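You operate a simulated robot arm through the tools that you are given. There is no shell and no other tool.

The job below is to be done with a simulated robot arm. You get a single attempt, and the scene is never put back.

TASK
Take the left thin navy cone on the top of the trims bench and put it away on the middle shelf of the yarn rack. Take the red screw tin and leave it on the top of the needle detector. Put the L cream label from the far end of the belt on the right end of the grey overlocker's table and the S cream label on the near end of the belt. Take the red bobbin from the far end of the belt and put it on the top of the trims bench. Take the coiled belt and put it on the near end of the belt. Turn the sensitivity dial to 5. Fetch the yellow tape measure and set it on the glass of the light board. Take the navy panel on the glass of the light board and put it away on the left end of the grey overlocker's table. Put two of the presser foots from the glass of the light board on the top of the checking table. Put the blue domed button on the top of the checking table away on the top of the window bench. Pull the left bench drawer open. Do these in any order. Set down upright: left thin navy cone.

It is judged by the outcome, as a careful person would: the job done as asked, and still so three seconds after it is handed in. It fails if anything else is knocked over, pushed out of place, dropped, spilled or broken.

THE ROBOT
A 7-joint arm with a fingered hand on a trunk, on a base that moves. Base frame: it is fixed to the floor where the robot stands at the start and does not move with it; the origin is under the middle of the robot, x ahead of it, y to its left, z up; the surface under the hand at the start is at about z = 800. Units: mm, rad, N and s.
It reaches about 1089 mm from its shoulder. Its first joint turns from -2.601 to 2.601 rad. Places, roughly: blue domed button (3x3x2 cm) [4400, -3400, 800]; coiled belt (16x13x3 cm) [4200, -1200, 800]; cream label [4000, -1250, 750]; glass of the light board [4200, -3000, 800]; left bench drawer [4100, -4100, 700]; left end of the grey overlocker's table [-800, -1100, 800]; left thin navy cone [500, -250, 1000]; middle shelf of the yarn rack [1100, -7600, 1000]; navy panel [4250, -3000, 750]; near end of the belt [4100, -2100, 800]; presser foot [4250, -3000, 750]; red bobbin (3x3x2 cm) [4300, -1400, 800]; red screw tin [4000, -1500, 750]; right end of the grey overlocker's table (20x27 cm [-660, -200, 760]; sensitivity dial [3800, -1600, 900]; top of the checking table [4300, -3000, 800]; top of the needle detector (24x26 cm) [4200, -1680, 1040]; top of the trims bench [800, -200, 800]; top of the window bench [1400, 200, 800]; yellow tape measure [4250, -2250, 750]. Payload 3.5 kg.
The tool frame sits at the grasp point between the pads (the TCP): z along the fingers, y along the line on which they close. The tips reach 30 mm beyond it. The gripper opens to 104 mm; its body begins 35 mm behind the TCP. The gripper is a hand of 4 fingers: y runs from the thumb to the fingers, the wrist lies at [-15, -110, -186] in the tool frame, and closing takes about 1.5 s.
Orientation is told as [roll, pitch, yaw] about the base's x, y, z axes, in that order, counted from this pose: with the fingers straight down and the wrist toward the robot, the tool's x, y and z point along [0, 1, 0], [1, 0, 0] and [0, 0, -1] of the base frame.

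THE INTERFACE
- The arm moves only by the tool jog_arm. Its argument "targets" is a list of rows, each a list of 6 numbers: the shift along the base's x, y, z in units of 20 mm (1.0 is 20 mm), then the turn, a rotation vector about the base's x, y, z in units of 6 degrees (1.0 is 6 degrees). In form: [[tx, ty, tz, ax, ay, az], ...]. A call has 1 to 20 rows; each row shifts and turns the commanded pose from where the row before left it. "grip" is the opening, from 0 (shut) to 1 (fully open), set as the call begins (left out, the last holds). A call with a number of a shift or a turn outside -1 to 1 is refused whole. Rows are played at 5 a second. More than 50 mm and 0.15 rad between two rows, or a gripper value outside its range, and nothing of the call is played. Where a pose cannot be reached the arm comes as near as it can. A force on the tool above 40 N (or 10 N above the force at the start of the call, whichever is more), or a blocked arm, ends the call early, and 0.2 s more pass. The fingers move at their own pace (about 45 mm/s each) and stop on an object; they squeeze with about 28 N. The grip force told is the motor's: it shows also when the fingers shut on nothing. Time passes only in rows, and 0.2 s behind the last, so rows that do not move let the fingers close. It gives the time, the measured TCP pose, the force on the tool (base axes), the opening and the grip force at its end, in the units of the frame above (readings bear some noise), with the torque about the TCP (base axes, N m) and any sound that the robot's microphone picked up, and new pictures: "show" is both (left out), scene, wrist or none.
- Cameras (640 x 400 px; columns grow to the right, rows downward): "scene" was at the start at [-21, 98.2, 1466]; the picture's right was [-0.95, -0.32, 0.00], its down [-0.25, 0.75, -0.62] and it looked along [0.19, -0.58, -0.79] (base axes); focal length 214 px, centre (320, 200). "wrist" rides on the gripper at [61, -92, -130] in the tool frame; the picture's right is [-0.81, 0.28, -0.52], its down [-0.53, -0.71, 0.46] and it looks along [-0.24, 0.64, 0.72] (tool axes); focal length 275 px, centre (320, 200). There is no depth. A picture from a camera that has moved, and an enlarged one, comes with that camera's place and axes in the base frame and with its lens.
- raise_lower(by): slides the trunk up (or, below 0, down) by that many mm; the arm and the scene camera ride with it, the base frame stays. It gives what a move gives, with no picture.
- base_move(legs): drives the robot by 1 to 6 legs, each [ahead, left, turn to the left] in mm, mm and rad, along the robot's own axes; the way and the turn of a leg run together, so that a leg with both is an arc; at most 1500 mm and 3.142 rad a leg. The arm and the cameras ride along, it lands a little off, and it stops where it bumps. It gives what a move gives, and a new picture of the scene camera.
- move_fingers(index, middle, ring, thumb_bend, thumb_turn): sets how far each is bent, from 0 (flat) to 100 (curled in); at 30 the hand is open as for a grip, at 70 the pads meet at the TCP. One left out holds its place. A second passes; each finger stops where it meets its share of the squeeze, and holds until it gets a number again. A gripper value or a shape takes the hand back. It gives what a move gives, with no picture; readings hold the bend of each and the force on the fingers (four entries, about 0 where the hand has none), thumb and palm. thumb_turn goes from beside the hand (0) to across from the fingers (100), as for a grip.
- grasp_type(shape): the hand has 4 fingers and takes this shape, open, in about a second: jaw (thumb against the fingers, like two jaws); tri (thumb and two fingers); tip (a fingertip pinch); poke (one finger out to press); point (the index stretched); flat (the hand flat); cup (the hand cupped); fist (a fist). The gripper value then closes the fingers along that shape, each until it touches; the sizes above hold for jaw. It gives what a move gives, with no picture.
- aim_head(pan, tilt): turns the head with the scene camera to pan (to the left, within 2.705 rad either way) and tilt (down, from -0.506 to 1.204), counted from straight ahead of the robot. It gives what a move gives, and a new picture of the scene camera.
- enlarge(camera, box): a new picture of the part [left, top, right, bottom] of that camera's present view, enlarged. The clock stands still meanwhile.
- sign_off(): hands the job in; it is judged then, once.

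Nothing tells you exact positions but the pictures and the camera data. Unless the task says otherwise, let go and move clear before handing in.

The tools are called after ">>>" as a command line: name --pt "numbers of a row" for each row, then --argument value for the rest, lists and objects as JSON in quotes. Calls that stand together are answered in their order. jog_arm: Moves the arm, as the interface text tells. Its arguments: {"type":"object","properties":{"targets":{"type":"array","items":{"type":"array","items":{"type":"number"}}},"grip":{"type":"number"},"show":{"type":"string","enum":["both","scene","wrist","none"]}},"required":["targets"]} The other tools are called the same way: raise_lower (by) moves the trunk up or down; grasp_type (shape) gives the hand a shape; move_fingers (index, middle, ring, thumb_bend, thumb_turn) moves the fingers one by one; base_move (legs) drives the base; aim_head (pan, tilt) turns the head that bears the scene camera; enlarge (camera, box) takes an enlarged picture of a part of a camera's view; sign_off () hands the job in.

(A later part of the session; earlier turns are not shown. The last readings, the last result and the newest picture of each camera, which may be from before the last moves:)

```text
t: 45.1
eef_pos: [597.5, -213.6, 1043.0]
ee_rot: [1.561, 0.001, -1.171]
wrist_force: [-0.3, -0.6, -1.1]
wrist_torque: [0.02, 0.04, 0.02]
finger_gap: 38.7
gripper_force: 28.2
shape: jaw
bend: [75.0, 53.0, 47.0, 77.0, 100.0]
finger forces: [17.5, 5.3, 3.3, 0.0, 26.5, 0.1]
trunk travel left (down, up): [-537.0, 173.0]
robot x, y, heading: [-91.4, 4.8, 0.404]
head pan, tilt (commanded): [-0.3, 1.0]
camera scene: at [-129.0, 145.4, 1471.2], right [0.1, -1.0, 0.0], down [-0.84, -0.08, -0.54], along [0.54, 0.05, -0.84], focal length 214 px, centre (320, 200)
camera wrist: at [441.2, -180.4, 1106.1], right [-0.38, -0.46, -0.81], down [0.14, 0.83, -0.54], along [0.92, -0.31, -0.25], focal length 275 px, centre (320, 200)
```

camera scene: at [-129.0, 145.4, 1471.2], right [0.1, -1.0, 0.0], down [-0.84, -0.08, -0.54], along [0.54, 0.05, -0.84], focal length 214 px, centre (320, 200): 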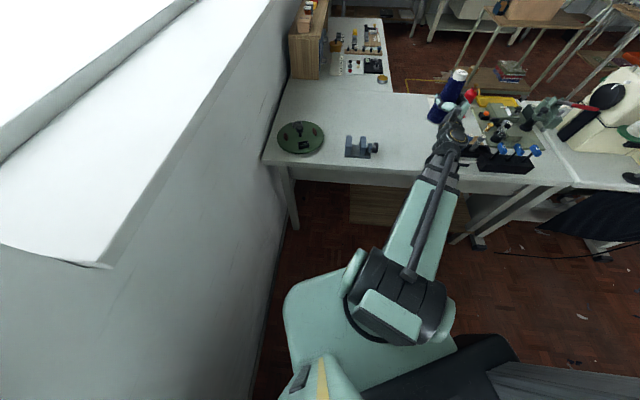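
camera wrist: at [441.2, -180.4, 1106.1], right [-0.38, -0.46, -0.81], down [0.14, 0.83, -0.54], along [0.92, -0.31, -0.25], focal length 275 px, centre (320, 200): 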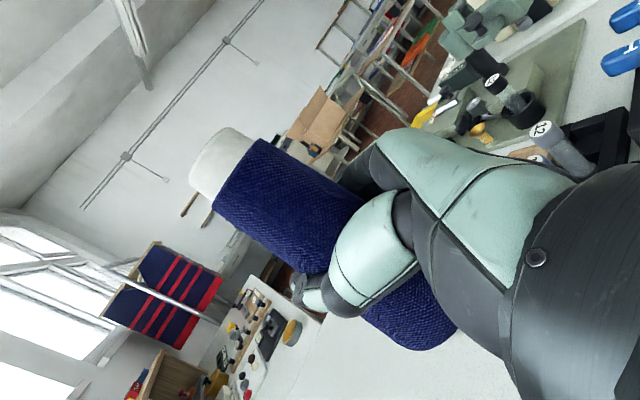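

The cone is lifted cleanly. Next I'll turn the robot on the spot to face along the aisle (-y) toward the yarn rack; the swept circle clears the machines.

>>> base_move --legs '[[0, 0, -1.0], [0, 0, -0.97]]'

>>> aim_head --pan 0.0 --tilt 0.3

>>> aim_head --pan 0.0 --tilt 0.9

```text
t: 50.5
eef_pos: [-554.3, -551.6, 1043.9]
ee_rot: [1.561, 0.002, -3.141]
wrist_force: [-0.4, 0.6, -1.0]
wrist_torque: [-0.01, 0.0, 0.02]
finger_gap: 38.7
gripper_force: 28.1
shape: jaw
bend: [75.0, 54.0, 47.0, 77.0, 100.0]
finger forces: [16.7, 5.1, 3.1, 0.0, 26.1, 0.0]
trunk travel left (down, up): [-537.0, 173.0]
robot x, y, heading: [-94.0, 0.1, -1.569]
head pan, tilt (commanded): [-0.3, 1.0]
camera scene: at [58.6, -21.9, 1471.2], right [-0.96, 0.29, 0.0], down [0.25, 0.8, -0.54], along [-0.16, -0.52, -0.84], focal length 214 px, centre (320, 200)
```

scene: 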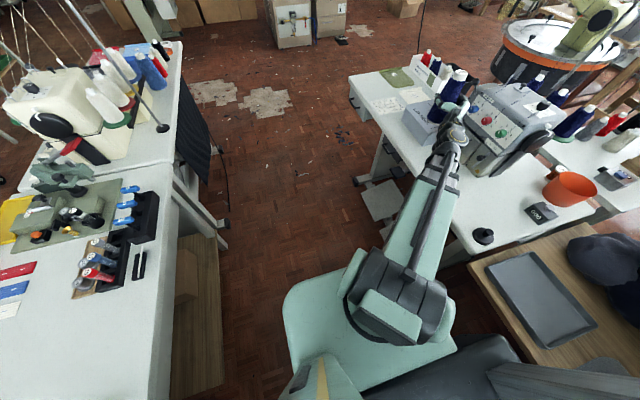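

```text
t: 51.6
eef_pos: [-555.0, -552.2, 1043.7]
ee_rot: [1.56, 0.001, -3.138]
wrist_force: [-0.7, -0.2, -0.6]
wrist_torque: [0.02, 0.0, 0.01]
finger_gap: 38.4
gripper_force: 27.7
shape: jaw
bend: [75.0, 54.0, 47.0, 77.0, 100.0]
finger forces: [16.7, 5.0, 3.2, 0.0, 26.1, 0.0]
trunk travel left (down, up): [-537.0, 173.0]
robot x, y, heading: [-94.1, -2.1, -1.566]
head pan, tilt (commanded): [0.0, 0.3]
camera scene: at [79.2, -48.7, 1530.7], right [-1.0, 0.0, 0.0], down [0.0, 0.3, -0.95], along [0.0, -0.95, -0.3], focal length 214 px, centre (320, 200)
```

scene: 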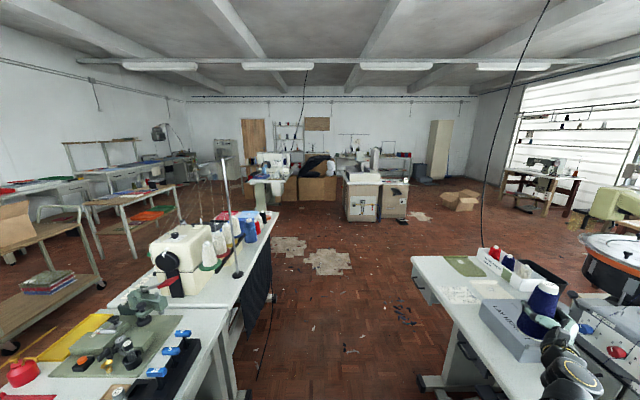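

```text
t: 52.6
eef_pos: [-554.6, -551.4, 1042.7]
ee_rot: [1.562, 0.002, -3.141]
wrist_force: [0.0, 1.1, -0.5]
wrist_torque: [0.0, -0.01, 0.03]
finger_gap: 38.4
gripper_force: 27.6
shape: jaw
bend: [75.0, 54.0, 47.0, 77.0, 100.0]
finger forces: [16.7, 4.9, 3.1, 0.1, 26.1, 0.0]
trunk travel left (down, up): [-537.0, 173.0]
robot x, y, heading: [-90.1, 0.5, -1.572]
head pan, tilt (commanded): [0.0, 0.901]
camera scene: at [79.2, -30.9, 1478.5], right [-1.0, 0.0, 0.0], down [0.0, 0.78, -0.62], along [0.0, -0.62, -0.78], focal length 214 px, centre (320, 200)
```

scene: 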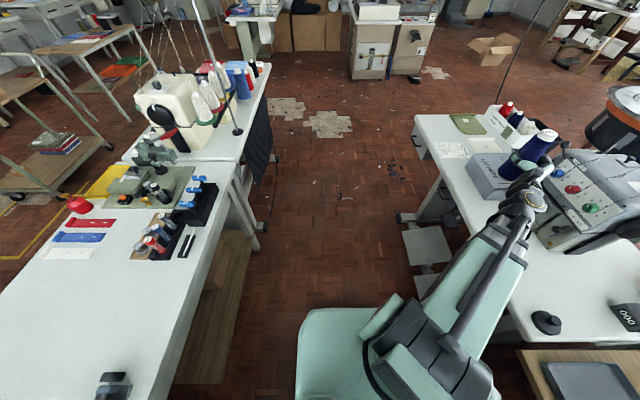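

The cone is now above the overlocker table, held well. I'll raise the trunk and draw the arm in front of the robot before driving.

>>> raise_lower --by 110

>>> jog_arm --pt "0.92 -0.37 0 0 0 0" --pt "0.92 -0.37 0 0 0 0" --pt "0.92 -0.37 0 0 0 0" --pt "0.92 -0.37 0 0 0 0" --pt "0.92 -0.37 0 0 0 0" --pt "0.92 -0.37 0 0 0 0" --pt "0.92 -0.37 0 0 0 0" --pt "0.92 -0.37 0 0 0 0" --pt "0.92 -0.37 0 0 0 0" --pt "0.92 -0.37 0 0 0 0" --pt "0.92 -0.37 0 0 0 0" --pt "0.92 -0.37 0 0 0 0"

```text
t: 54.0
eef_pos: [-555.1, -551.4, 1153.8]
ee_rot: [1.561, 0.002, -3.139]
wrist_force: [-0.2, -1.5, -0.6]
wrist_torque: [0.02, -0.02, -0.02]
finger_gap: 38.4
gripper_force: 27.8
shape: jaw
bend: [75.0, 54.0, 47.0, 77.0, 100.0]
finger forces: [16.7, 5.0, 3.1, 0.1, 26.0, 0.0]
trunk travel left (down, up): [-647.0, 63.0]
robot x, y, heading: [-87.4, 1.3, -1.567]
head pan, tilt (commanded): [0.0, 0.901]
```

```text
t: 56.6
eef_pos: [-347.4, -633.9, 1155.6]
ee_rot: [1.56, 0.003, -3.141]
wrist_force: [-0.4, -0.7, -0.8]
wrist_torque: [-0.03, -0.02, -0.02]
finger_gap: 38.3
gripper_force: 27.6
shape: jaw
bend: [75.0, 54.0, 47.0, 77.0, 100.0]
finger forces: [16.7, 4.8, 3.2, 0.1, 25.6, 0.1]
out of reach, approached as far as the arm can: row 5, 6
trunk travel left (down, up): [-647.0, 63.0]
robot x, y, heading: [-91.1, -0.8, -1.575]
head pan, tilt (commanded): [0.0, 0.901]
camera scene: at [79.4, -30.9, 1588.4], right [-1.0, 0.0, 0.0], down [0.0, 0.78, -0.62], along [0.0, -0.62, -0.78], focal length 214 px, centre (320, 200)
camera wrist: at [-255.9, -505.2, 1217.8], right [-0.27, 0.53, -0.81], down [0.71, -0.45, -0.54], along [-0.64, -0.72, -0.25], focal length 275 px, centre (320, 200)
```

scene: 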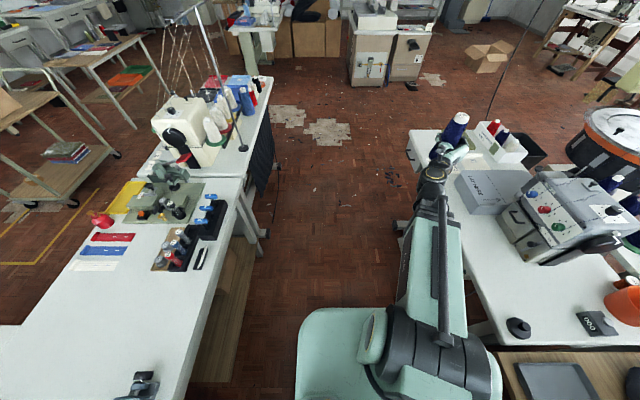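
wrist: 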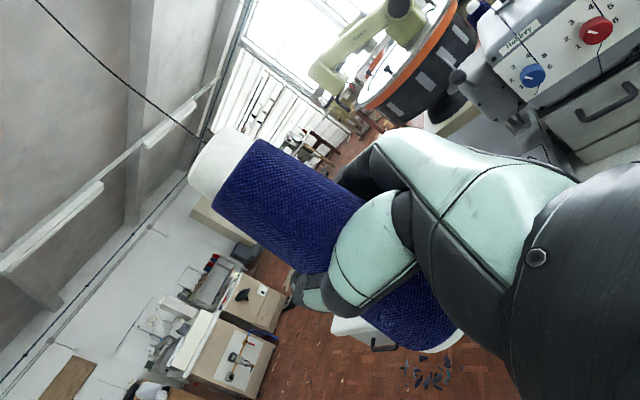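

The cone is held in front at 1155 mm height. I'll drive down the aisle and look again.

>>> base_move --legs '[[1500, 0, 0], [900, 0, 0]]'

>>> aim_head --pan 0.3 --tilt 0.25

```text
t: 68.5
eef_pos: [-375.9, -3053.1, 1154.9]
ee_rot: [1.561, 0.003, 3.123]
wrist_force: [0.2, 0.4, -0.6]
wrist_torque: [-0.01, 0.02, 0.01]
finger_gap: 38.4
gripper_force: 28.5
shape: jaw
bend: [75.0, 54.0, 47.0, 77.0, 100.0]
finger forces: [16.7, 4.7, 3.1, 0.0, 25.6, 0.1]
trunk travel left (down, up): [-647.0, 63.0]
robot x, y, heading: [-110.0, -2424.3, -1.592]
head pan, tilt (commanded): [0.0, 0.901]
camera scene: at [61.4, -2456.8, 1588.5], right [-1.0, 0.02, 0.0], down [0.01, 0.78, -0.62], along [-0.01, -0.62, -0.78], focal length 214 px, centre (320, 200)
```

scene: 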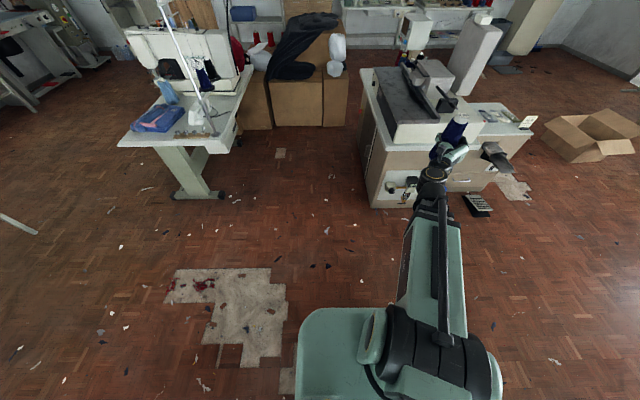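

```text
t: 69.5
eef_pos: [-375.7, -3052.3, 1154.6]
ee_rot: [1.56, 0.003, 3.123]
wrist_force: [-0.2, -0.5, -1.6]
wrist_torque: [-0.02, 0.01, 0.01]
finger_gap: 38.4
gripper_force: 28.3
shape: jaw
bend: [75.0, 54.0, 47.0, 77.0, 100.0]
finger forces: [16.6, 4.6, 3.0, 0.1, 25.6, 0.0]
trunk travel left (down, up): [-647.0, 63.0]
robot x, y, heading: [-107.9, -2421.3, -1.594]
head pan, tilt (commanded): [0.3, 0.25]
camera scene: at [88.8, -2470.7, 1645.4], right [-0.96, -0.28, 0.0], down [-0.07, 0.24, -0.97], along [0.27, -0.93, -0.25], focal length 214 px, centre (320, 200)
```

scene: 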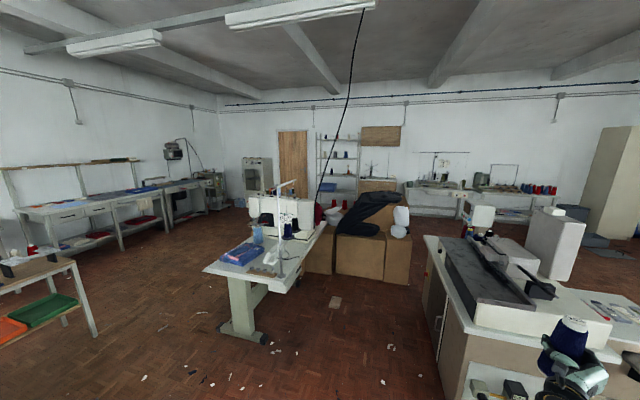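

The yarn rack is behind the second sewing table and cartons; the left side is open. I'll shift left across the open floor and look down the left passage.

>>> base_move --legs '[[200, 0, 0.02], [0, 1500, 0], [0, 520, 0]]'

>>> aim_head --pan 0.0 --tilt 0.35

```text
t: 80.8
eef_pos: [1643.0, -3276.9, 1155.1]
ee_rot: [1.561, 0.003, 3.117]
wrist_force: [1.2, 0.7, -0.2]
wrist_torque: [0.02, 0.0, -0.03]
finger_gap: 38.3
gripper_force: 28.1
shape: jaw
bend: [75.0, 54.0, 47.0, 77.0, 100.0]
finger forces: [16.6, 4.8, 3.1, 0.0, 25.6, 0.0]
trunk travel left (down, up): [-647.0, 63.0]
robot x, y, heading: [1912.8, -2651.0, -1.594]
head pan, tilt (commanded): [0.3, 0.25]
camera scene: at [2112.0, -2698.9, 1645.4], right [-0.96, -0.27, 0.0], down [-0.07, 0.24, -0.97], along [0.26, -0.93, -0.25], focal length 214 px, centre (320, 200)
```

scene: 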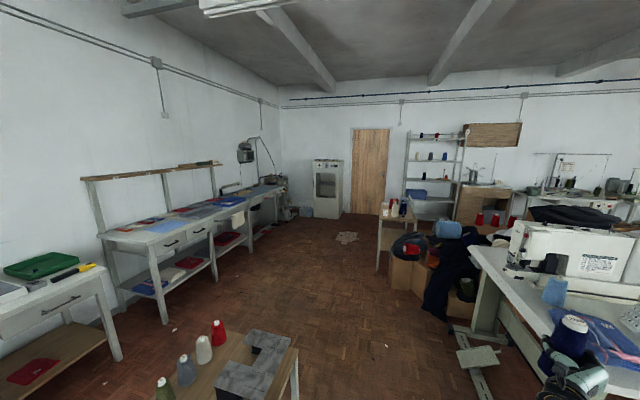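

```text
t: 81.6
eef_pos: [1642.2, -3277.2, 1154.9]
ee_rot: [1.559, 0.001, 3.118]
wrist_force: [0.0, 0.0, -0.1]
wrist_torque: [0.02, 0.02, 0.03]
finger_gap: 38.4
gripper_force: 27.8
shape: jaw
bend: [75.0, 54.0, 47.0, 77.0, 100.0]
finger forces: [16.6, 4.7, 3.1, 0.1, 25.6, 0.0]
trunk travel left (down, up): [-647.0, 63.0]
robot x, y, heading: [1912.2, -2650.0, -1.596]
head pan, tilt (commanded): [0.0, 0.351]
camera scene: at [2083.9, -2702.1, 1636.0], right [-1.0, 0.02, 0.0], down [0.01, 0.34, -0.94], along [-0.02, -0.94, -0.34], focal length 214 px, centre (320, 200)
```

scene: 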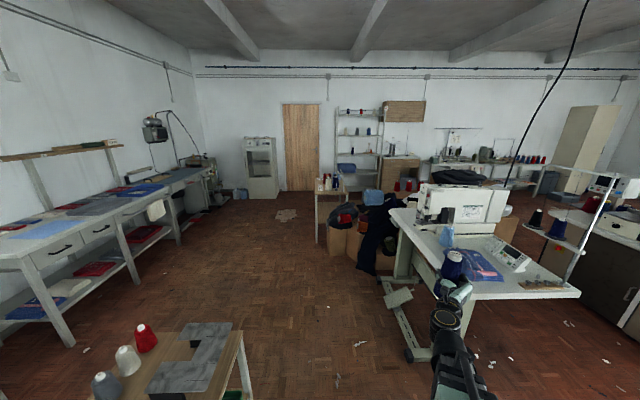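

The passage ahead on the left is clear, with a small spool table further on that I must pass to its left. Driving on in stages.

>>> base_move --legs '[[0, 90, 0.025], [1450, 0, 0], [350, 700, 0]]'

>>> aim_head --pan -0.35 --tilt 0.35

```text
t: 93.4
eef_pos: [2485.7, -5100.4, 1155.7]
ee_rot: [1.561, 0.001, -3.126]
wrist_force: [0.3, 0.2, -0.2]
wrist_torque: [-0.03, 0.01, -0.04]
finger_gap: 38.3
gripper_force: 28.0
shape: jaw
bend: [75.0, 54.0, 48.0, 77.0, 100.0]
finger forces: [16.6, 4.7, 3.1, 0.1, 25.5, 0.0]
trunk travel left (down, up): [-647.0, 63.0]
robot x, y, heading: [2732.1, -4461.4, -1.55]
head pan, tilt (commanded): [0.0, 0.351]
camera scene: at [2904.2, -4508.0, 1636.0], right [-1.0, -0.02, 0.0], down [-0.01, 0.34, -0.94], along [0.02, -0.94, -0.34], focal length 214 px, centre (320, 200)
```

scene: 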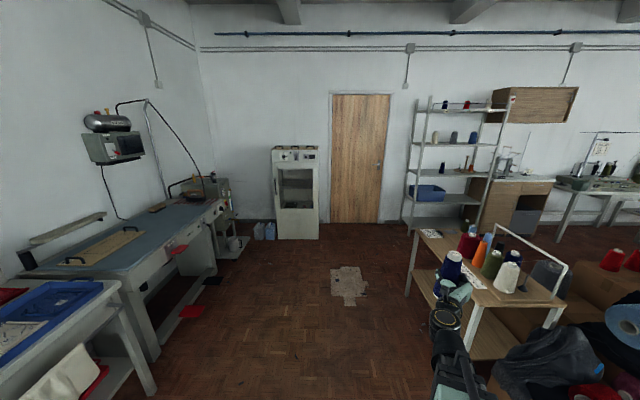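

```text
t: 94.3
eef_pos: [2486.9, -5099.3, 1155.4]
ee_rot: [1.56, 0.002, -3.123]
wrist_force: [0.7, -0.4, -0.8]
wrist_torque: [-0.01, 0.01, 0.01]
finger_gap: 38.3
gripper_force: 27.7
shape: jaw
bend: [75.0, 54.0, 48.0, 77.0, 100.0]
finger forces: [16.6, 4.6, 3.0, 0.1, 25.5, 0.0]
trunk travel left (down, up): [-647.0, 63.0]
robot x, y, heading: [2735.0, -4462.5, -1.554]
head pan, tilt (commanded): [-0.351, 0.351]
camera scene: at [2871.9, -4502.7, 1636.0], right [-0.94, 0.33, 0.0], down [0.11, 0.32, -0.94], along [-0.31, -0.89, -0.34], focal length 214 px, centre (320, 200)
```

scene: 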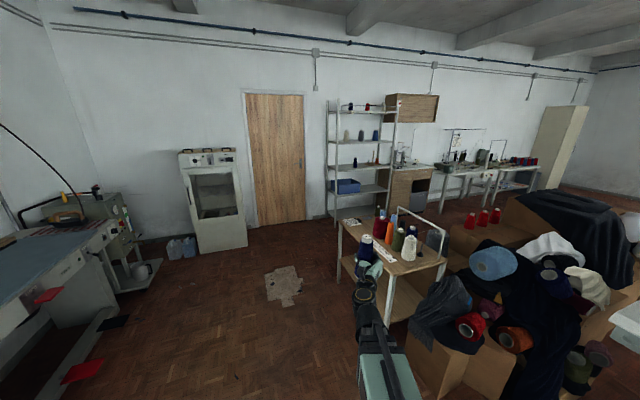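

The yarn rack is now visible with its shelves. I'll zoom in to identify the middle shelf.

>>> enlarge --camera "scene" --box '[310, 80, 470, 240]'

```text
2.50 times, centred on (390, 160) of scene
camera zoom: at [2871.9, -4502.7, 1636.0], right [-0.94, 0.33, 0.0], down [0.11, 0.32, -0.94], along [-0.31, -0.89, -0.34], focal length 536 px, centre (145, 300)
```

zoom: 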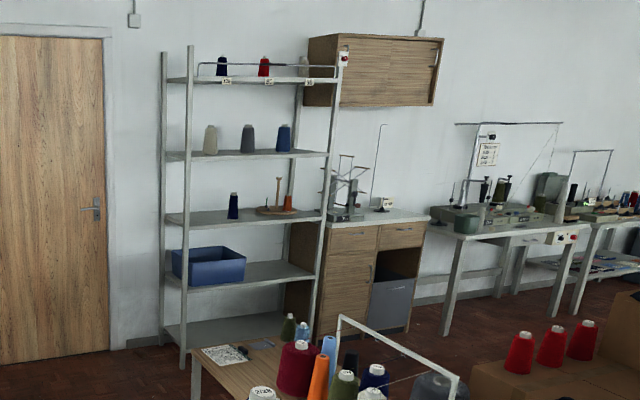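

Middle shelf is the third of five, at about z = 965, with a navy cone and a wooden stand on it and free space between them. I'll drive around the small spool table to the front of the rack.

>>> base_move --legs '[[1500, 0, -0.017], [640, 0, 0]]'

>>> aim_head --pan -1.0 --tilt 0.4

```text
t: 104.9
eef_pos: [2516.2, -7243.9, 1154.1]
ee_rot: [1.561, 0.002, -3.131]
wrist_force: [-0.2, -0.5, -0.8]
wrist_torque: [0.01, 0.0, -0.03]
finger_gap: 38.5
gripper_force: 28.5
shape: jaw
bend: [75.0, 54.0, 48.0, 77.0, 100.0]
finger forces: [16.6, 4.8, 3.1, 0.0, 25.5, 0.1]
trunk travel left (down, up): [-647.0, 63.0]
robot x, y, heading: [2764.2, -6607.3, -1.562]
head pan, tilt (commanded): [-0.351, 0.351]
camera scene: at [2905.3, -6648.3, 1636.0], right [-0.94, 0.33, 0.0], down [0.11, 0.32, -0.94], along [-0.31, -0.89, -0.34], focal length 214 px, centre (320, 200)
```

scene: 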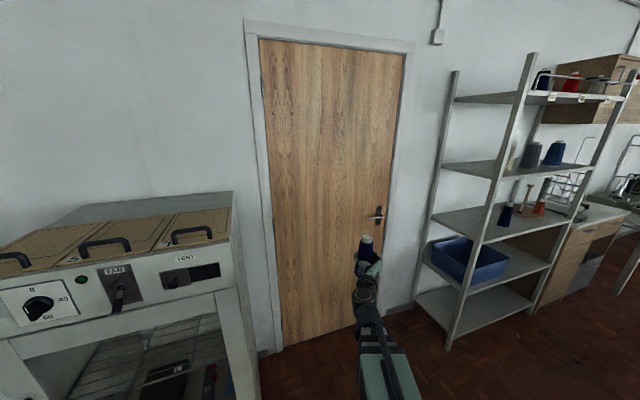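

```text
t: 105.9
eef_pos: [2518.2, -7245.0, 1155.4]
ee_rot: [1.56, 0.001, -3.13]
wrist_force: [-0.4, 0.0, -1.1]
wrist_torque: [0.01, 0.0, -0.02]
finger_gap: 38.4
gripper_force: 28.1
shape: jaw
bend: [75.0, 54.0, 48.0, 77.0, 100.0]
finger forces: [16.6, 4.7, 3.2, 0.0, 25.3, 0.0]
trunk travel left (down, up): [-647.0, 63.0]
robot x, y, heading: [2766.6, -6607.3, -1.555]
head pan, tilt (commanded): [-1.0, 0.4]
camera scene: at [2859.0, -6611.1, 1631.5], right [-0.55, 0.83, 0.0], down [0.32, 0.21, -0.92], along [-0.77, -0.51, -0.39], focal length 214 px, centre (320, 200)
```

scene: 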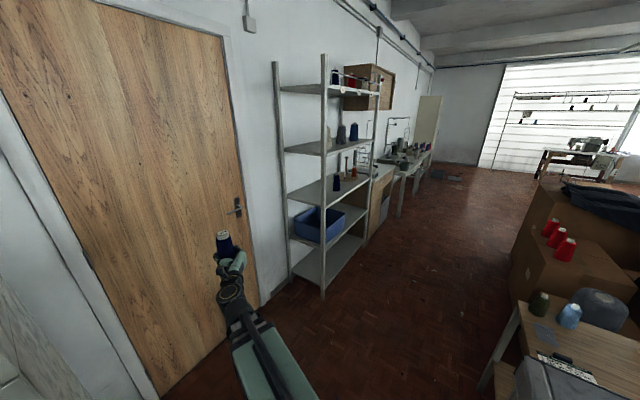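

The aisle in front of the rack is clear. Moving sideways to in front of the middle of the shelf.

>>> base_move --legs '[[0, -1400, -0.014]]'

>>> aim_head --pan -0.3 --tilt 0.5

```text
t: 113.0
eef_pos: [1071.3, -7220.9, 1155.4]
ee_rot: [1.56, 0.001, 3.112]
wrist_force: [0.1, 0.1, -0.4]
wrist_torque: [-0.03, -0.01, 0.0]
finger_gap: 38.4
gripper_force: 27.9
shape: jaw
bend: [75.0, 54.0, 48.0, 77.0, 100.0]
finger forces: [16.6, 4.7, 3.1, 0.0, 25.4, 0.0]
trunk travel left (down, up): [-647.0, 63.0]
robot x, y, heading: [1346.1, -6591.6, -1.596]
head pan, tilt (commanded): [-1.0, 0.4]
camera scene: at [1439.0, -6602.0, 1631.5], right [-0.52, 0.86, 0.0], down [0.33, 0.2, -0.92], along [-0.79, -0.47, -0.39], focal length 214 px, centre (320, 200)
```

scene: 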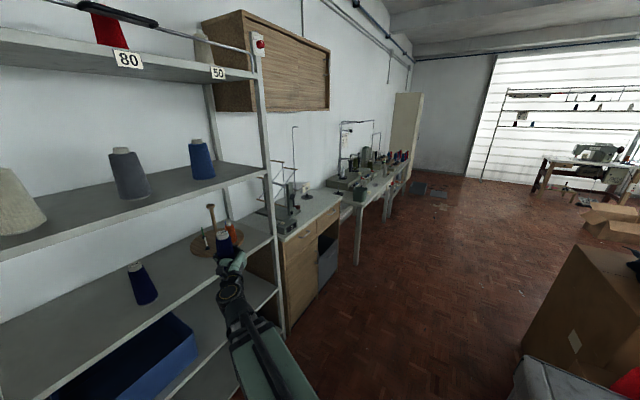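

```text
t: 114.0
eef_pos: [1071.8, -7220.8, 1154.7]
ee_rot: [1.561, 0.003, 3.111]
wrist_force: [-0.4, 0.8, 0.4]
wrist_torque: [0.0, -0.01, 0.01]
finger_gap: 38.5
gripper_force: 27.6
shape: jaw
bend: [75.0, 54.0, 48.0, 77.0, 100.0]
finger forces: [16.6, 4.6, 3.1, 0.0, 25.4, 0.1]
trunk travel left (down, up): [-647.0, 63.0]
robot x, y, heading: [1345.5, -6591.6, -1.598]
head pan, tilt (commanded): [-0.3, 0.499]
camera scene: at [1489.0, -6640.3, 1622.3], right [-0.95, 0.32, 0.0], down [0.16, 0.45, -0.88], along [-0.28, -0.83, -0.48], focal length 214 px, centre (320, 200)
```

scene: 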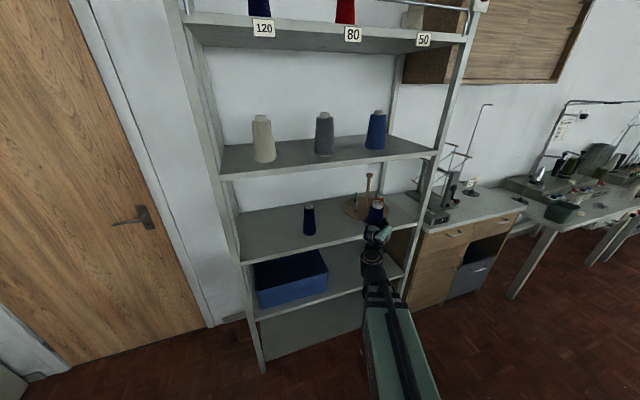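

I'm in front of the rack. Zooming on the middle shelf to place the cone clear of the other items.

>>> enlarge --camera "scene" --box '[220, 130, 440, 280]'

```text
2.67 times, centred on (330, 205) of scene
camera zoom: at [1489.0, -6640.3, 1622.3], right [-0.95, 0.32, 0.0], down [0.16, 0.45, -0.88], along [-0.28, -0.83, -0.48], focal length 572 px, centre (293, 187)
```

zoom: 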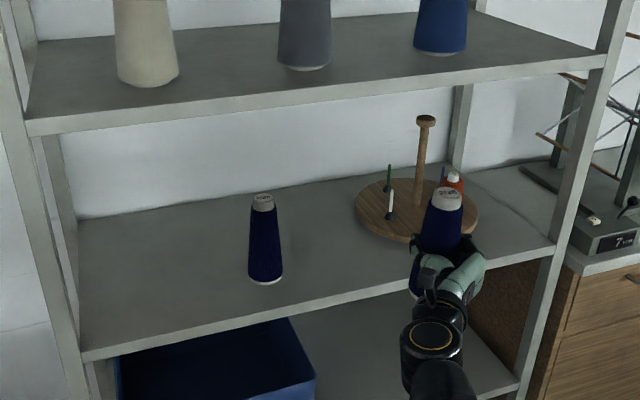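

There is a wide free space on the middle shelf left of the navy cone already there (x about 1430). I'll shift left so the hand faces that gap.

>>> base_move --legs '[[0, 345, 0.025]]'

>>> raise_lower --by -45

>>> aim_head --pan -0.2 --tilt 0.6

```text
t: 116.3
eef_pos: [1442.6, -7234.4, 1155.0]
ee_rot: [1.56, 0.001, -3.137]
wrist_force: [0.6, -0.5, -0.3]
wrist_torque: [-0.01, 0.0, 0.0]
finger_gap: 38.3
gripper_force: 28.0
shape: jaw
bend: [75.0, 54.0, 48.0, 77.0, 100.0]
finger forces: [16.6, 4.7, 3.1, 0.0, 25.4, 0.0]
trunk travel left (down, up): [-647.0, 63.0]
robot x, y, heading: [1697.2, -6599.0, -1.567]
head pan, tilt (commanded): [-0.3, 0.499]
camera scene: at [1840.5, -6639.8, 1622.3], right [-0.96, 0.29, 0.0], down [0.14, 0.46, -0.88], along [-0.26, -0.84, -0.48], focal length 214 px, centre (320, 200)
```

scene: 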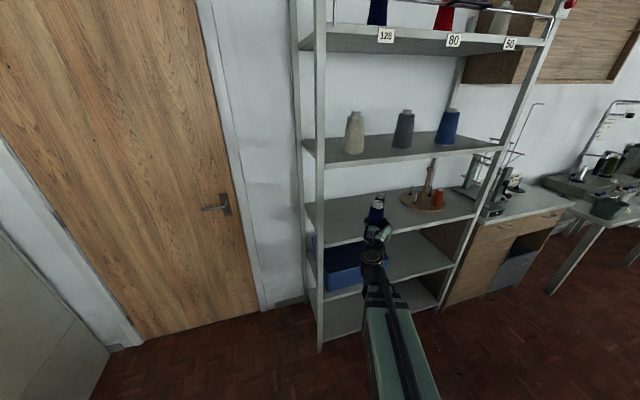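

```text
t: 117.2
eef_pos: [1442.8, -7233.0, 1109.3]
ee_rot: [1.559, 0.001, -3.136]
wrist_force: [-0.1, 0.8, -1.5]
wrist_torque: [-0.02, -0.01, 0.0]
finger_gap: 38.4
gripper_force: 28.1
shape: jaw
bend: [75.0, 54.0, 48.0, 77.0, 100.0]
finger forces: [16.6, 4.7, 3.1, 0.0, 25.4, 0.0]
trunk travel left (down, up): [-602.0, 108.0]
robot x, y, heading: [1695.6, -6599.6, -1.563]
head pan, tilt (commanded): [-0.3, 0.499]
```

```text
t: 117.9
eef_pos: [1441.9, -7234.4, 1110.1]
ee_rot: [1.56, 0.002, -3.136]
wrist_force: [0.7, 0.3, -1.0]
wrist_torque: [0.03, 0.03, 0.01]
finger_gap: 38.3
gripper_force: 28.6
shape: jaw
bend: [75.0, 54.0, 48.0, 77.0, 100.0]
finger forces: [16.6, 4.7, 3.1, 0.1, 25.4, 0.1]
trunk travel left (down, up): [-602.0, 108.0]
robot x, y, heading: [1695.3, -6596.5, -1.567]
head pan, tilt (commanded): [-0.201, 0.6]
camera scene: at [1849.0, -6639.5, 1568.3], right [-0.98, 0.2, 0.0], down [0.11, 0.55, -0.83], along [-0.16, -0.81, -0.56], focal length 214 px, centre (320, 200)
```

scene: 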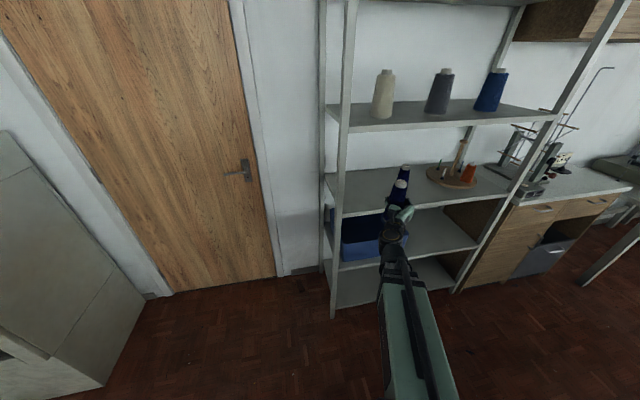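

The hand faces the free gap. Driving forward slowly into the shelf opening.

>>> base_move --legs '[[150, 0, 0]]'

>>> jog_arm --pt "0 0 0 0 0 0"

```text
t: 119.2
eef_pos: [1442.6, -7382.1, 1109.0]
ee_rot: [1.561, 0.002, -3.14]
wrist_force: [0.1, 0.2, -0.7]
wrist_torque: [-0.01, 0.0, 0.01]
finger_gap: 38.2
gripper_force: 28.5
shape: jaw
bend: [75.0, 54.0, 48.0, 77.0, 100.0]
finger forces: [16.6, 4.7, 3.1, 0.0, 25.3, 0.0]
trunk travel left (down, up): [-602.0, 108.0]
robot x, y, heading: [1700.1, -6746.8, -1.564]
head pan, tilt (commanded): [-0.201, 0.6]
camera scene: at [1849.5, -6788.5, 1568.2], right [-0.98, 0.2, 0.0], down [0.11, 0.55, -0.82], along [-0.16, -0.81, -0.57], focal length 214 px, centre (320, 200)
```

scene: 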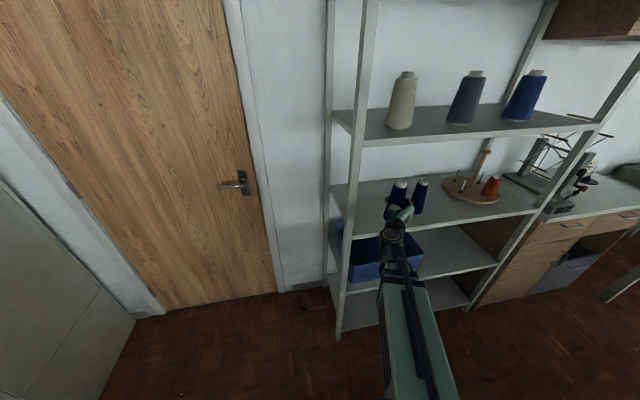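

```text
t: 119.6
eef_pos: [1441.6, -7381.2, 1109.8]
ee_rot: [1.562, 0.002, -3.137]
wrist_force: [0.6, -0.4, -0.6]
wrist_torque: [-0.02, 0.04, -0.02]
finger_gap: 38.3
gripper_force: 27.3
shape: jaw
bend: [75.0, 54.0, 48.0, 77.0, 100.0]
finger forces: [16.6, 4.7, 3.1, 0.0, 25.4, 0.0]
trunk travel left (down, up): [-602.0, 108.0]
robot x, y, heading: [1696.4, -6747.8, -1.567]
head pan, tilt (commanded): [-0.201, 0.6]
camera scene: at [1849.5, -6787.6, 1568.2], right [-0.98, 0.2, 0.0], down [0.11, 0.55, -0.83], along [-0.16, -0.81, -0.56], focal length 214 px, centre (320, 200)
camera wrist: at [1532.5, -7251.3, 1172.7], right [-0.28, 0.52, -0.81], down [0.72, -0.45, -0.54], along [-0.64, -0.72, -0.25], focal length 275 px, centre (320, 200)
```

scene: 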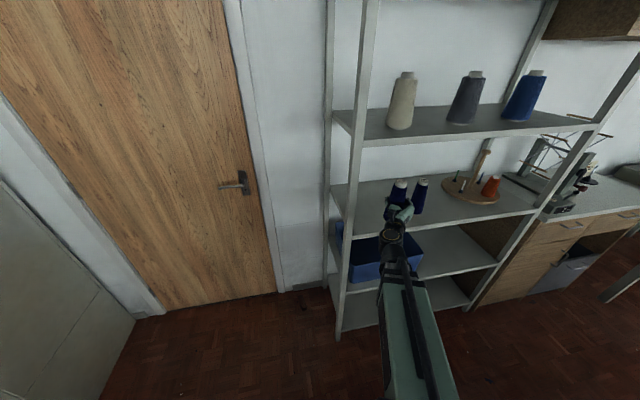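
wrist: 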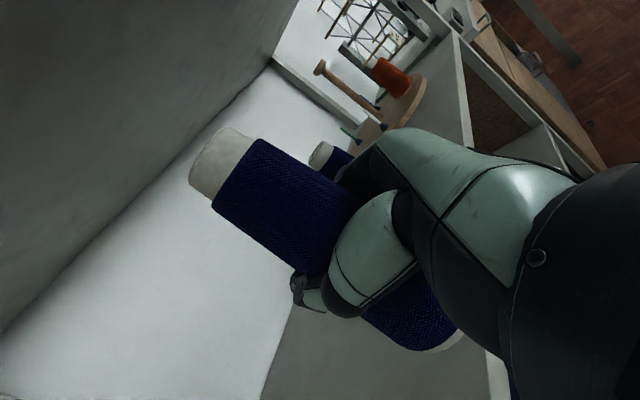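

Aligned. Forward another 125 mm so the cone is fully over the shelf.

>>> base_move --legs '[[125, 0, 0]]'

>>> enlarge --camera "scene" --box '[300, 100, 540, 300]'

>>> enlarge --camera "wrist" --box '[0, 0, 640, 400]'

```text
t: 120.9
eef_pos: [1439.7, -7505.5, 1109.7]
ee_rot: [1.559, 0.002, 3.141]
wrist_force: [-1.5, 0.1, -1.4]
wrist_torque: [-0.01, 0.03, 0.01]
finger_gap: 38.2
gripper_force: 28.3
shape: jaw
bend: [75.0, 54.0, 48.0, 77.0, 100.0]
finger forces: [16.5, 4.6, 3.1, 0.0, 25.4, 0.0]
trunk travel left (down, up): [-602.0, 108.0]
robot x, y, heading: [1697.5, -6867.7, -1.574]
head pan, tilt (commanded): [-0.201, 0.6]
camera scene: at [1849.5, -6912.3, 1568.2], right [-0.98, 0.2, 0.0], down [0.11, 0.55, -0.82], along [-0.16, -0.81, -0.57], focal length 214 px, centre (320, 200)
```

scene: 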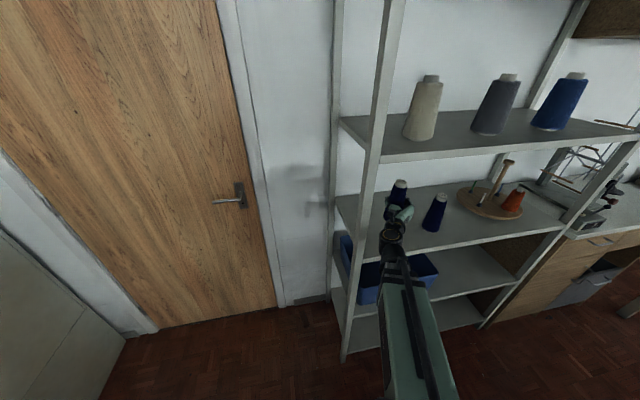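

```text
2.00 times, centred on (420, 200) of scene
camera zoom: at [1849.5, -6912.3, 1568.2], right [-0.98, 0.2, 0.0], down [0.11, 0.55, -0.82], along [-0.16, -0.81, -0.57], focal length 429 px, centre (120, 200)
```

zoom: 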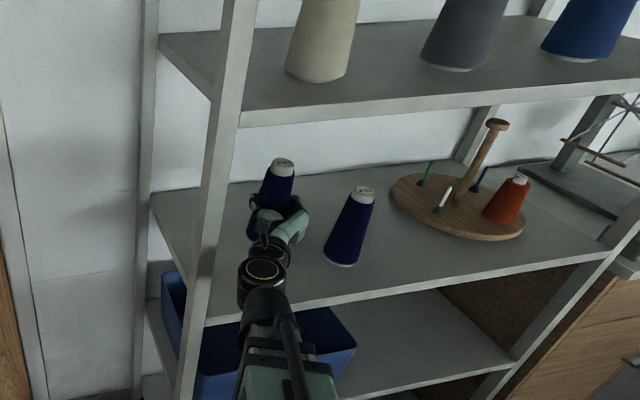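

```text
1.00 times, centred on (320, 200) of wrist (not enlarged: the box is as wide or as high as the picture)
camera zoom: at [1531.1, -7374.9, 1172.4], right [-0.27, 0.53, -0.81], down [0.71, -0.45, -0.54], along [-0.64, -0.72, -0.25], focal length 275 px, centre (320, 200)
```

zoom: 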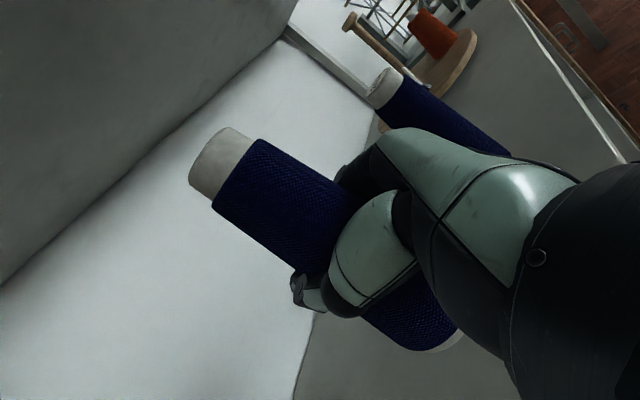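

Triangulating, the middle shelf surface is near z = 960 and its front edge near y = -7381, so the cone bottom is about 65 mm above it. Lowering most of the way, then touching down gently.

>>> raise_lower --by -50

>>> enlarge --camera "scene" --box '[340, 140, 500, 260]'

>>> jog_arm --pt "0 0 -0.15 0 0 0" --pt "0 0 -0.15 0 0 0" --pt "0 0 -0.15 0 0 0" --show "wrist"

```text
t: 121.8
eef_pos: [1439.3, -7503.6, 1059.6]
ee_rot: [1.559, 0.003, 3.141]
wrist_force: [0.3, 0.3, -0.1]
wrist_torque: [0.02, 0.01, -0.02]
finger_gap: 38.4
gripper_force: 27.8
shape: jaw
bend: [75.0, 54.0, 48.0, 77.0, 100.0]
finger forces: [16.6, 4.7, 3.1, 0.1, 25.3, 0.0]
trunk travel left (down, up): [-552.0, 158.0]
robot x, y, heading: [1696.8, -6869.6, -1.577]
head pan, tilt (commanded): [-0.201, 0.6]
```

```text
3.33 times, centred on (420, 200) of scene
camera zoom: at [1849.6, -6911.4, 1518.2], right [-0.98, 0.2, 0.0], down [0.11, 0.55, -0.83], along [-0.16, -0.81, -0.56], focal length 715 px, centre (-13, 200)
```

zoom: 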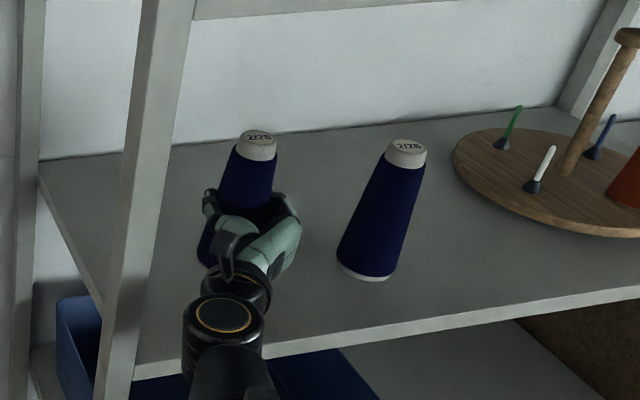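

```text
t: 122.6
eef_pos: [1440.1, -7504.9, 1050.9]
ee_rot: [1.559, 0.003, 3.141]
wrist_force: [-0.4, 0.8, -0.3]
wrist_torque: [-0.01, -0.03, 0.01]
finger_gap: 38.1
gripper_force: 28.7
shape: jaw
bend: [75.0, 54.0, 48.0, 77.0, 100.0]
finger forces: [16.7, 4.7, 3.1, 0.1, 25.5, 0.0]
trunk travel left (down, up): [-552.0, 158.0]
robot x, y, heading: [1697.9, -6866.3, -1.564]
head pan, tilt (commanded): [-0.201, 0.6]
camera wrist: at [1531.1, -7374.5, 1113.5], right [-0.27, 0.53, -0.81], down [0.71, -0.45, -0.54], along [-0.64, -0.72, -0.25], focal length 275 px, centre (320, 200)
```

wrist: 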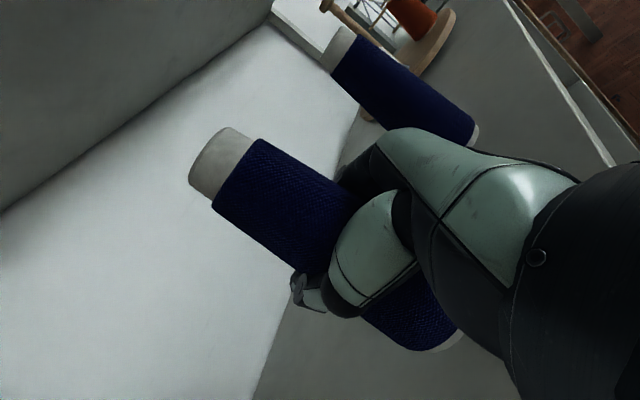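

No contact yet; continuing down in 2 mm steps.

>>> jog_arm --pt "0 0 -0.1 0 0 0" --pt "0 0 -0.1 0 0 0" --pt "0 0 -0.1 0 0 0" --show "none"

>>> jog_arm --pt "0 0 -0.1 0 0 0" --pt "0 0 -0.1 0 0 0" --show "none"

```text
t: 123.4
eef_pos: [1439.0, -7503.6, 1044.9]
ee_rot: [1.559, 0.002, 3.14]
wrist_force: [0.0, 0.1, -0.6]
wrist_torque: [-0.02, 0.0, 0.02]
finger_gap: 38.3
gripper_force: 27.6
shape: jaw
bend: [75.0, 54.0, 48.0, 77.0, 100.0]
finger forces: [16.6, 4.7, 3.1, 0.1, 25.5, 0.0]
trunk travel left (down, up): [-552.0, 158.0]
robot x, y, heading: [1696.5, -6867.7, -1.567]
head pan, tilt (commanded): [-0.201, 0.6]
```

```text
t: 124.0
eef_pos: [1439.3, -7504.7, 1041.9]
ee_rot: [1.561, 0.003, 3.142]
wrist_force: [0.9, -0.4, -1.4]
wrist_torque: [-0.03, 0.0, -0.02]
finger_gap: 38.1
gripper_force: 28.2
shape: jaw
bend: [75.0, 54.0, 48.0, 77.0, 100.0]
finger forces: [16.6, 4.7, 3.2, 0.0, 25.4, 0.0]
trunk travel left (down, up): [-552.0, 158.0]
robot x, y, heading: [1694.6, -6868.0, -1.571]
head pan, tilt (commanded): [-0.201, 0.6]
```

>>> jog_arm --pt "0 0 -0.1 0 0 0" --pt "0 0 -0.1 0 0 0" --show "none"

>>> jog_arm --pt "0 0 -0.1 0 0 0" --pt "0 0 -0.1 0 0 0" --show "wrist"

```text
t: 124.6
eef_pos: [1439.6, -7505.0, 1036.8]
ee_rot: [1.562, 0.001, 3.14]
wrist_force: [0.0, -0.1, -1.0]
wrist_torque: [0.02, -0.01, -0.02]
finger_gap: 38.3
gripper_force: 28.1
shape: jaw
bend: [75.0, 54.0, 48.0, 77.0, 100.0]
finger forces: [16.6, 4.7, 3.1, 0.0, 25.4, 0.0]
trunk travel left (down, up): [-552.0, 158.0]
robot x, y, heading: [1693.3, -6870.2, -1.573]
head pan, tilt (commanded): [-0.201, 0.6]
```

```text
t: 125.2
eef_pos: [1441.4, -7503.4, 1034.2]
ee_rot: [1.562, 0.001, 3.141]
wrist_force: [0.2, -0.9, 3.0]
wrist_torque: [-0.06, 0.08, 0.05]
finger_gap: 38.3
gripper_force: 28.1
shape: jaw
bend: [75.0, 54.0, 48.0, 77.0, 100.0]
finger forces: [16.5, 5.0, 3.4, 0.0, 25.7, 0.0]
trunk travel left (down, up): [-552.0, 158.0]
robot x, y, heading: [1692.4, -6868.7, -1.567]
head pan, tilt (commanded): [-0.201, 0.6]
camera wrist: at [1531.6, -7374.4, 1096.0], right [-0.27, 0.53, -0.81], down [0.71, -0.45, -0.54], along [-0.64, -0.72, -0.25], focal length 275 px, centre (320, 200)
```

wrist: 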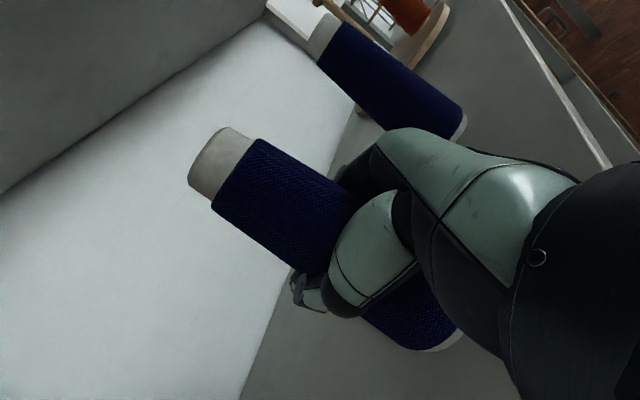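

Contact felt (force z rose to +3 N). One more slight press, then release.

>>> jog_arm --pt "0 0 -0.07 0 0 0" --show "none"

>>> jog_arm --pt "0 0 0 0 0 0" --pt "0 0 0 0 0 0" --pt "0 0 0 0 0 0" --pt "0 0 0 0 0 0" --pt "0 0 0 0 0 0" --pt "0 0 0 0 0 0" --pt "0 0 0 0 0 0" --pt "0 0 0 0 0 0" --grip 0.95

```text
t: 125.6
eef_pos: [1441.3, -7503.0, 1033.0]
ee_rot: [1.563, 0.002, 3.141]
wrist_force: [1.4, -1.5, 8.7]
wrist_torque: [-0.15, 0.14, 0.04]
finger_gap: 38.5
gripper_force: 28.2
shape: jaw
bend: [75.0, 54.0, 48.0, 77.0, 100.0]
finger forces: [16.5, 5.2, 3.6, 0.0, 26.6, 0.1]
trunk travel left (down, up): [-552.0, 158.0]
robot x, y, heading: [1700.0, -6869.5, -1.577]
head pan, tilt (commanded): [-0.201, 0.6]
```

```text
t: 127.4
eef_pos: [1439.5, -7504.0, 1031.8]
ee_rot: [1.559, 0.001, 3.141]
wrist_force: [0.1, -0.5, 0.4]
wrist_torque: [-0.01, -0.02, -0.01]
finger_gap: 98.8
gripper_force: 0.1
shape: jaw
bend: [32.0, 31.0, 30.0, 31.0, 98.0]
finger forces: [0.1, 0.1, 0.0, 0.1, 0.0, 0.1]
trunk travel left (down, up): [-552.0, 158.0]
robot x, y, heading: [1696.6, -6870.4, -1.571]
head pan, tilt (commanded): [-0.201, 0.6]
camera scene: at [1849.6, -6911.3, 1518.2], right [-0.98, 0.2, 0.0], down [0.11, 0.55, -0.83], along [-0.16, -0.81, -0.56], focal length 214 px, centre (320, 200)
camera wrist: at [1531.1, -7374.2, 1094.5], right [-0.27, 0.53, -0.81], down [0.71, -0.45, -0.54], along [-0.64, -0.72, -0.25], focal length 275 px, centre (320, 200)
```

scene: 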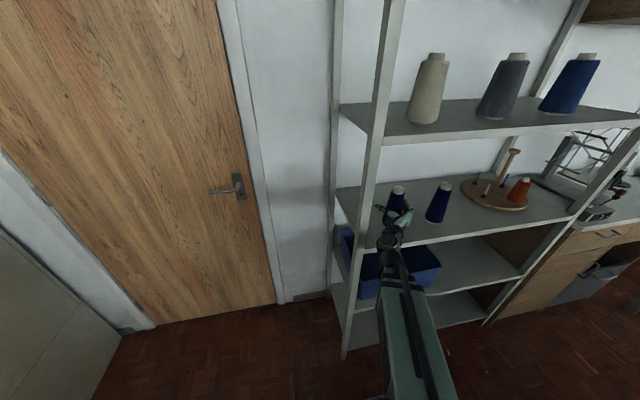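
wrist: 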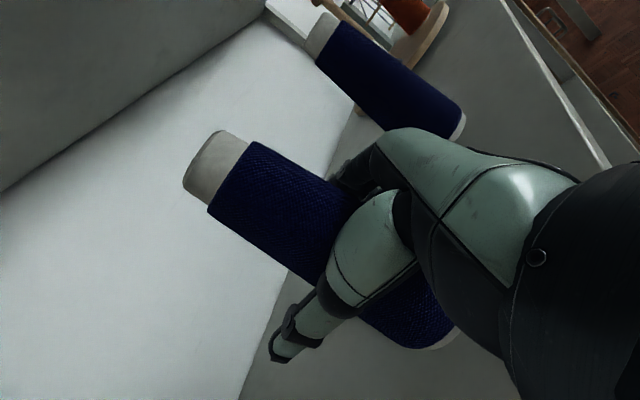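

The cone stands on the shelf. Backing straight out.

>>> base_move --legs '[[-250, 0, 0]]'

>>> enlarge --camera "scene" --box '[300, 100, 540, 250]'

```text
t: 129.2
eef_pos: [1440.4, -7254.3, 1031.8]
ee_rot: [1.56, 0.003, -3.142]
wrist_force: [0.2, 0.6, 0.2]
wrist_torque: [0.0, -0.02, 0.03]
finger_gap: 98.5
gripper_force: 0.1
shape: jaw
bend: [32.0, 31.0, 30.0, 31.0, 98.0]
finger forces: [0.0, 0.0, 0.0, 0.0, 0.1, 0.1]
trunk travel left (down, up): [-552.0, 158.0]
robot x, y, heading: [1697.8, -6621.3, -1.57]
head pan, tilt (commanded): [-0.201, 0.6]
camera scene: at [1849.6, -6661.1, 1518.3], right [-0.98, 0.2, 0.0], down [0.11, 0.55, -0.83], along [-0.16, -0.81, -0.56], focal length 214 px, centre (320, 200)
```

scene: 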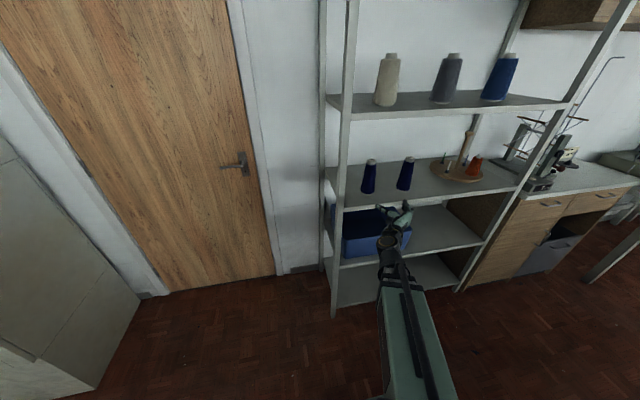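

```text
2.67 times, centred on (420, 175) of scene
camera zoom: at [1849.6, -6661.1, 1518.3], right [-0.98, 0.2, 0.0], down [0.11, 0.55, -0.83], along [-0.16, -0.81, -0.56], focal length 572 px, centre (53, 267)
```

zoom: 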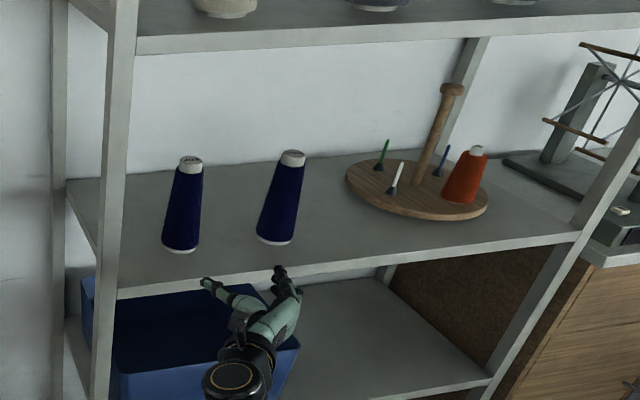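

The cone is upright on the middle shelf. Now I'll drive out toward the long wall with the drawer bench, checking table and belt, turning to face it.

>>> base_move --legs '[[0, 1040, 0], [-700, 0, 0], [0, 0, 1.57]]'

>>> aim_head --pan 0.9 --tilt 0.35

```text
t: 141.8
eef_pos: [3377.3, -6177.9, 1032.6]
ee_rot: [1.561, 0.001, -1.571]
wrist_force: [-0.3, 0.1, 0.6]
wrist_torque: [-0.02, 0.0, -0.02]
finger_gap: 98.4
gripper_force: 0.1
shape: jaw
bend: [32.0, 31.0, 30.0, 31.0, 98.0]
finger forces: [0.0, 0.1, 0.1, 0.0, 0.1, 0.0]
trunk travel left (down, up): [-552.0, 158.0]
robot x, y, heading: [2740.5, -5917.8, -0.002]
head pan, tilt (commanded): [-0.201, 0.6]
camera scene: at [2784.8, -5768.7, 1518.2], right [-0.2, -0.98, 0.0], down [-0.55, 0.11, -0.83], along [0.81, -0.16, -0.56], focal length 214 px, centre (320, 200)
```

scene: 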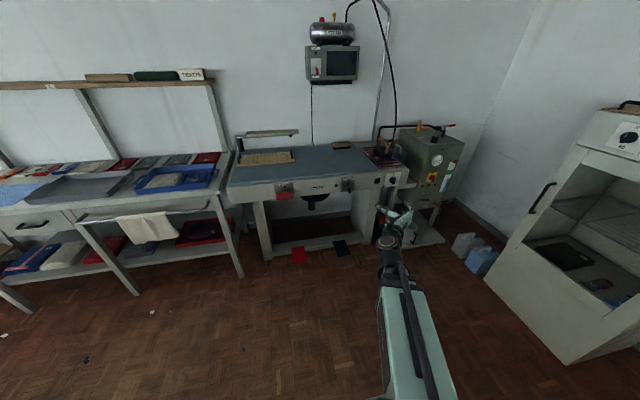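

```text
t: 143.2
eef_pos: [3377.2, -6178.0, 1031.6]
ee_rot: [1.56, 0.001, -1.57]
wrist_force: [0.5, -0.3, -0.1]
wrist_torque: [0.03, -0.02, -0.03]
finger_gap: 98.5
gripper_force: 0.1
shape: jaw
bend: [32.0, 31.0, 30.0, 31.0, 98.0]
finger forces: [0.0, 0.1, 0.0, 0.0, 0.0, 0.0]
trunk travel left (down, up): [-552.0, 158.0]
robot x, y, heading: [2740.1, -5922.7, -0.0]
head pan, tilt (commanded): [0.901, 0.351]
camera scene: at [2756.1, -5678.1, 1541.0], right [0.78, -0.62, 0.0], down [-0.21, -0.27, -0.94], along [0.58, 0.74, -0.34], focal length 214 px, centre (320, 200)
```

scene: 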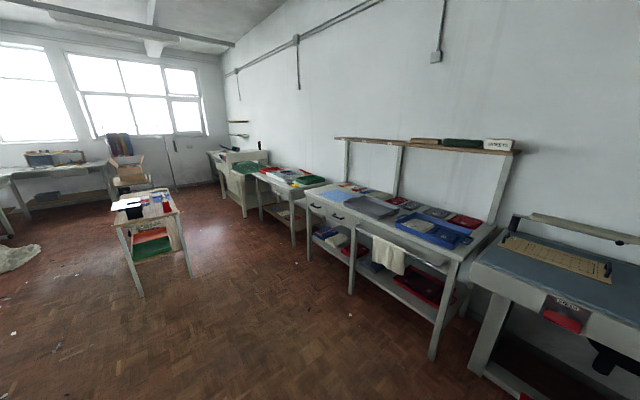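

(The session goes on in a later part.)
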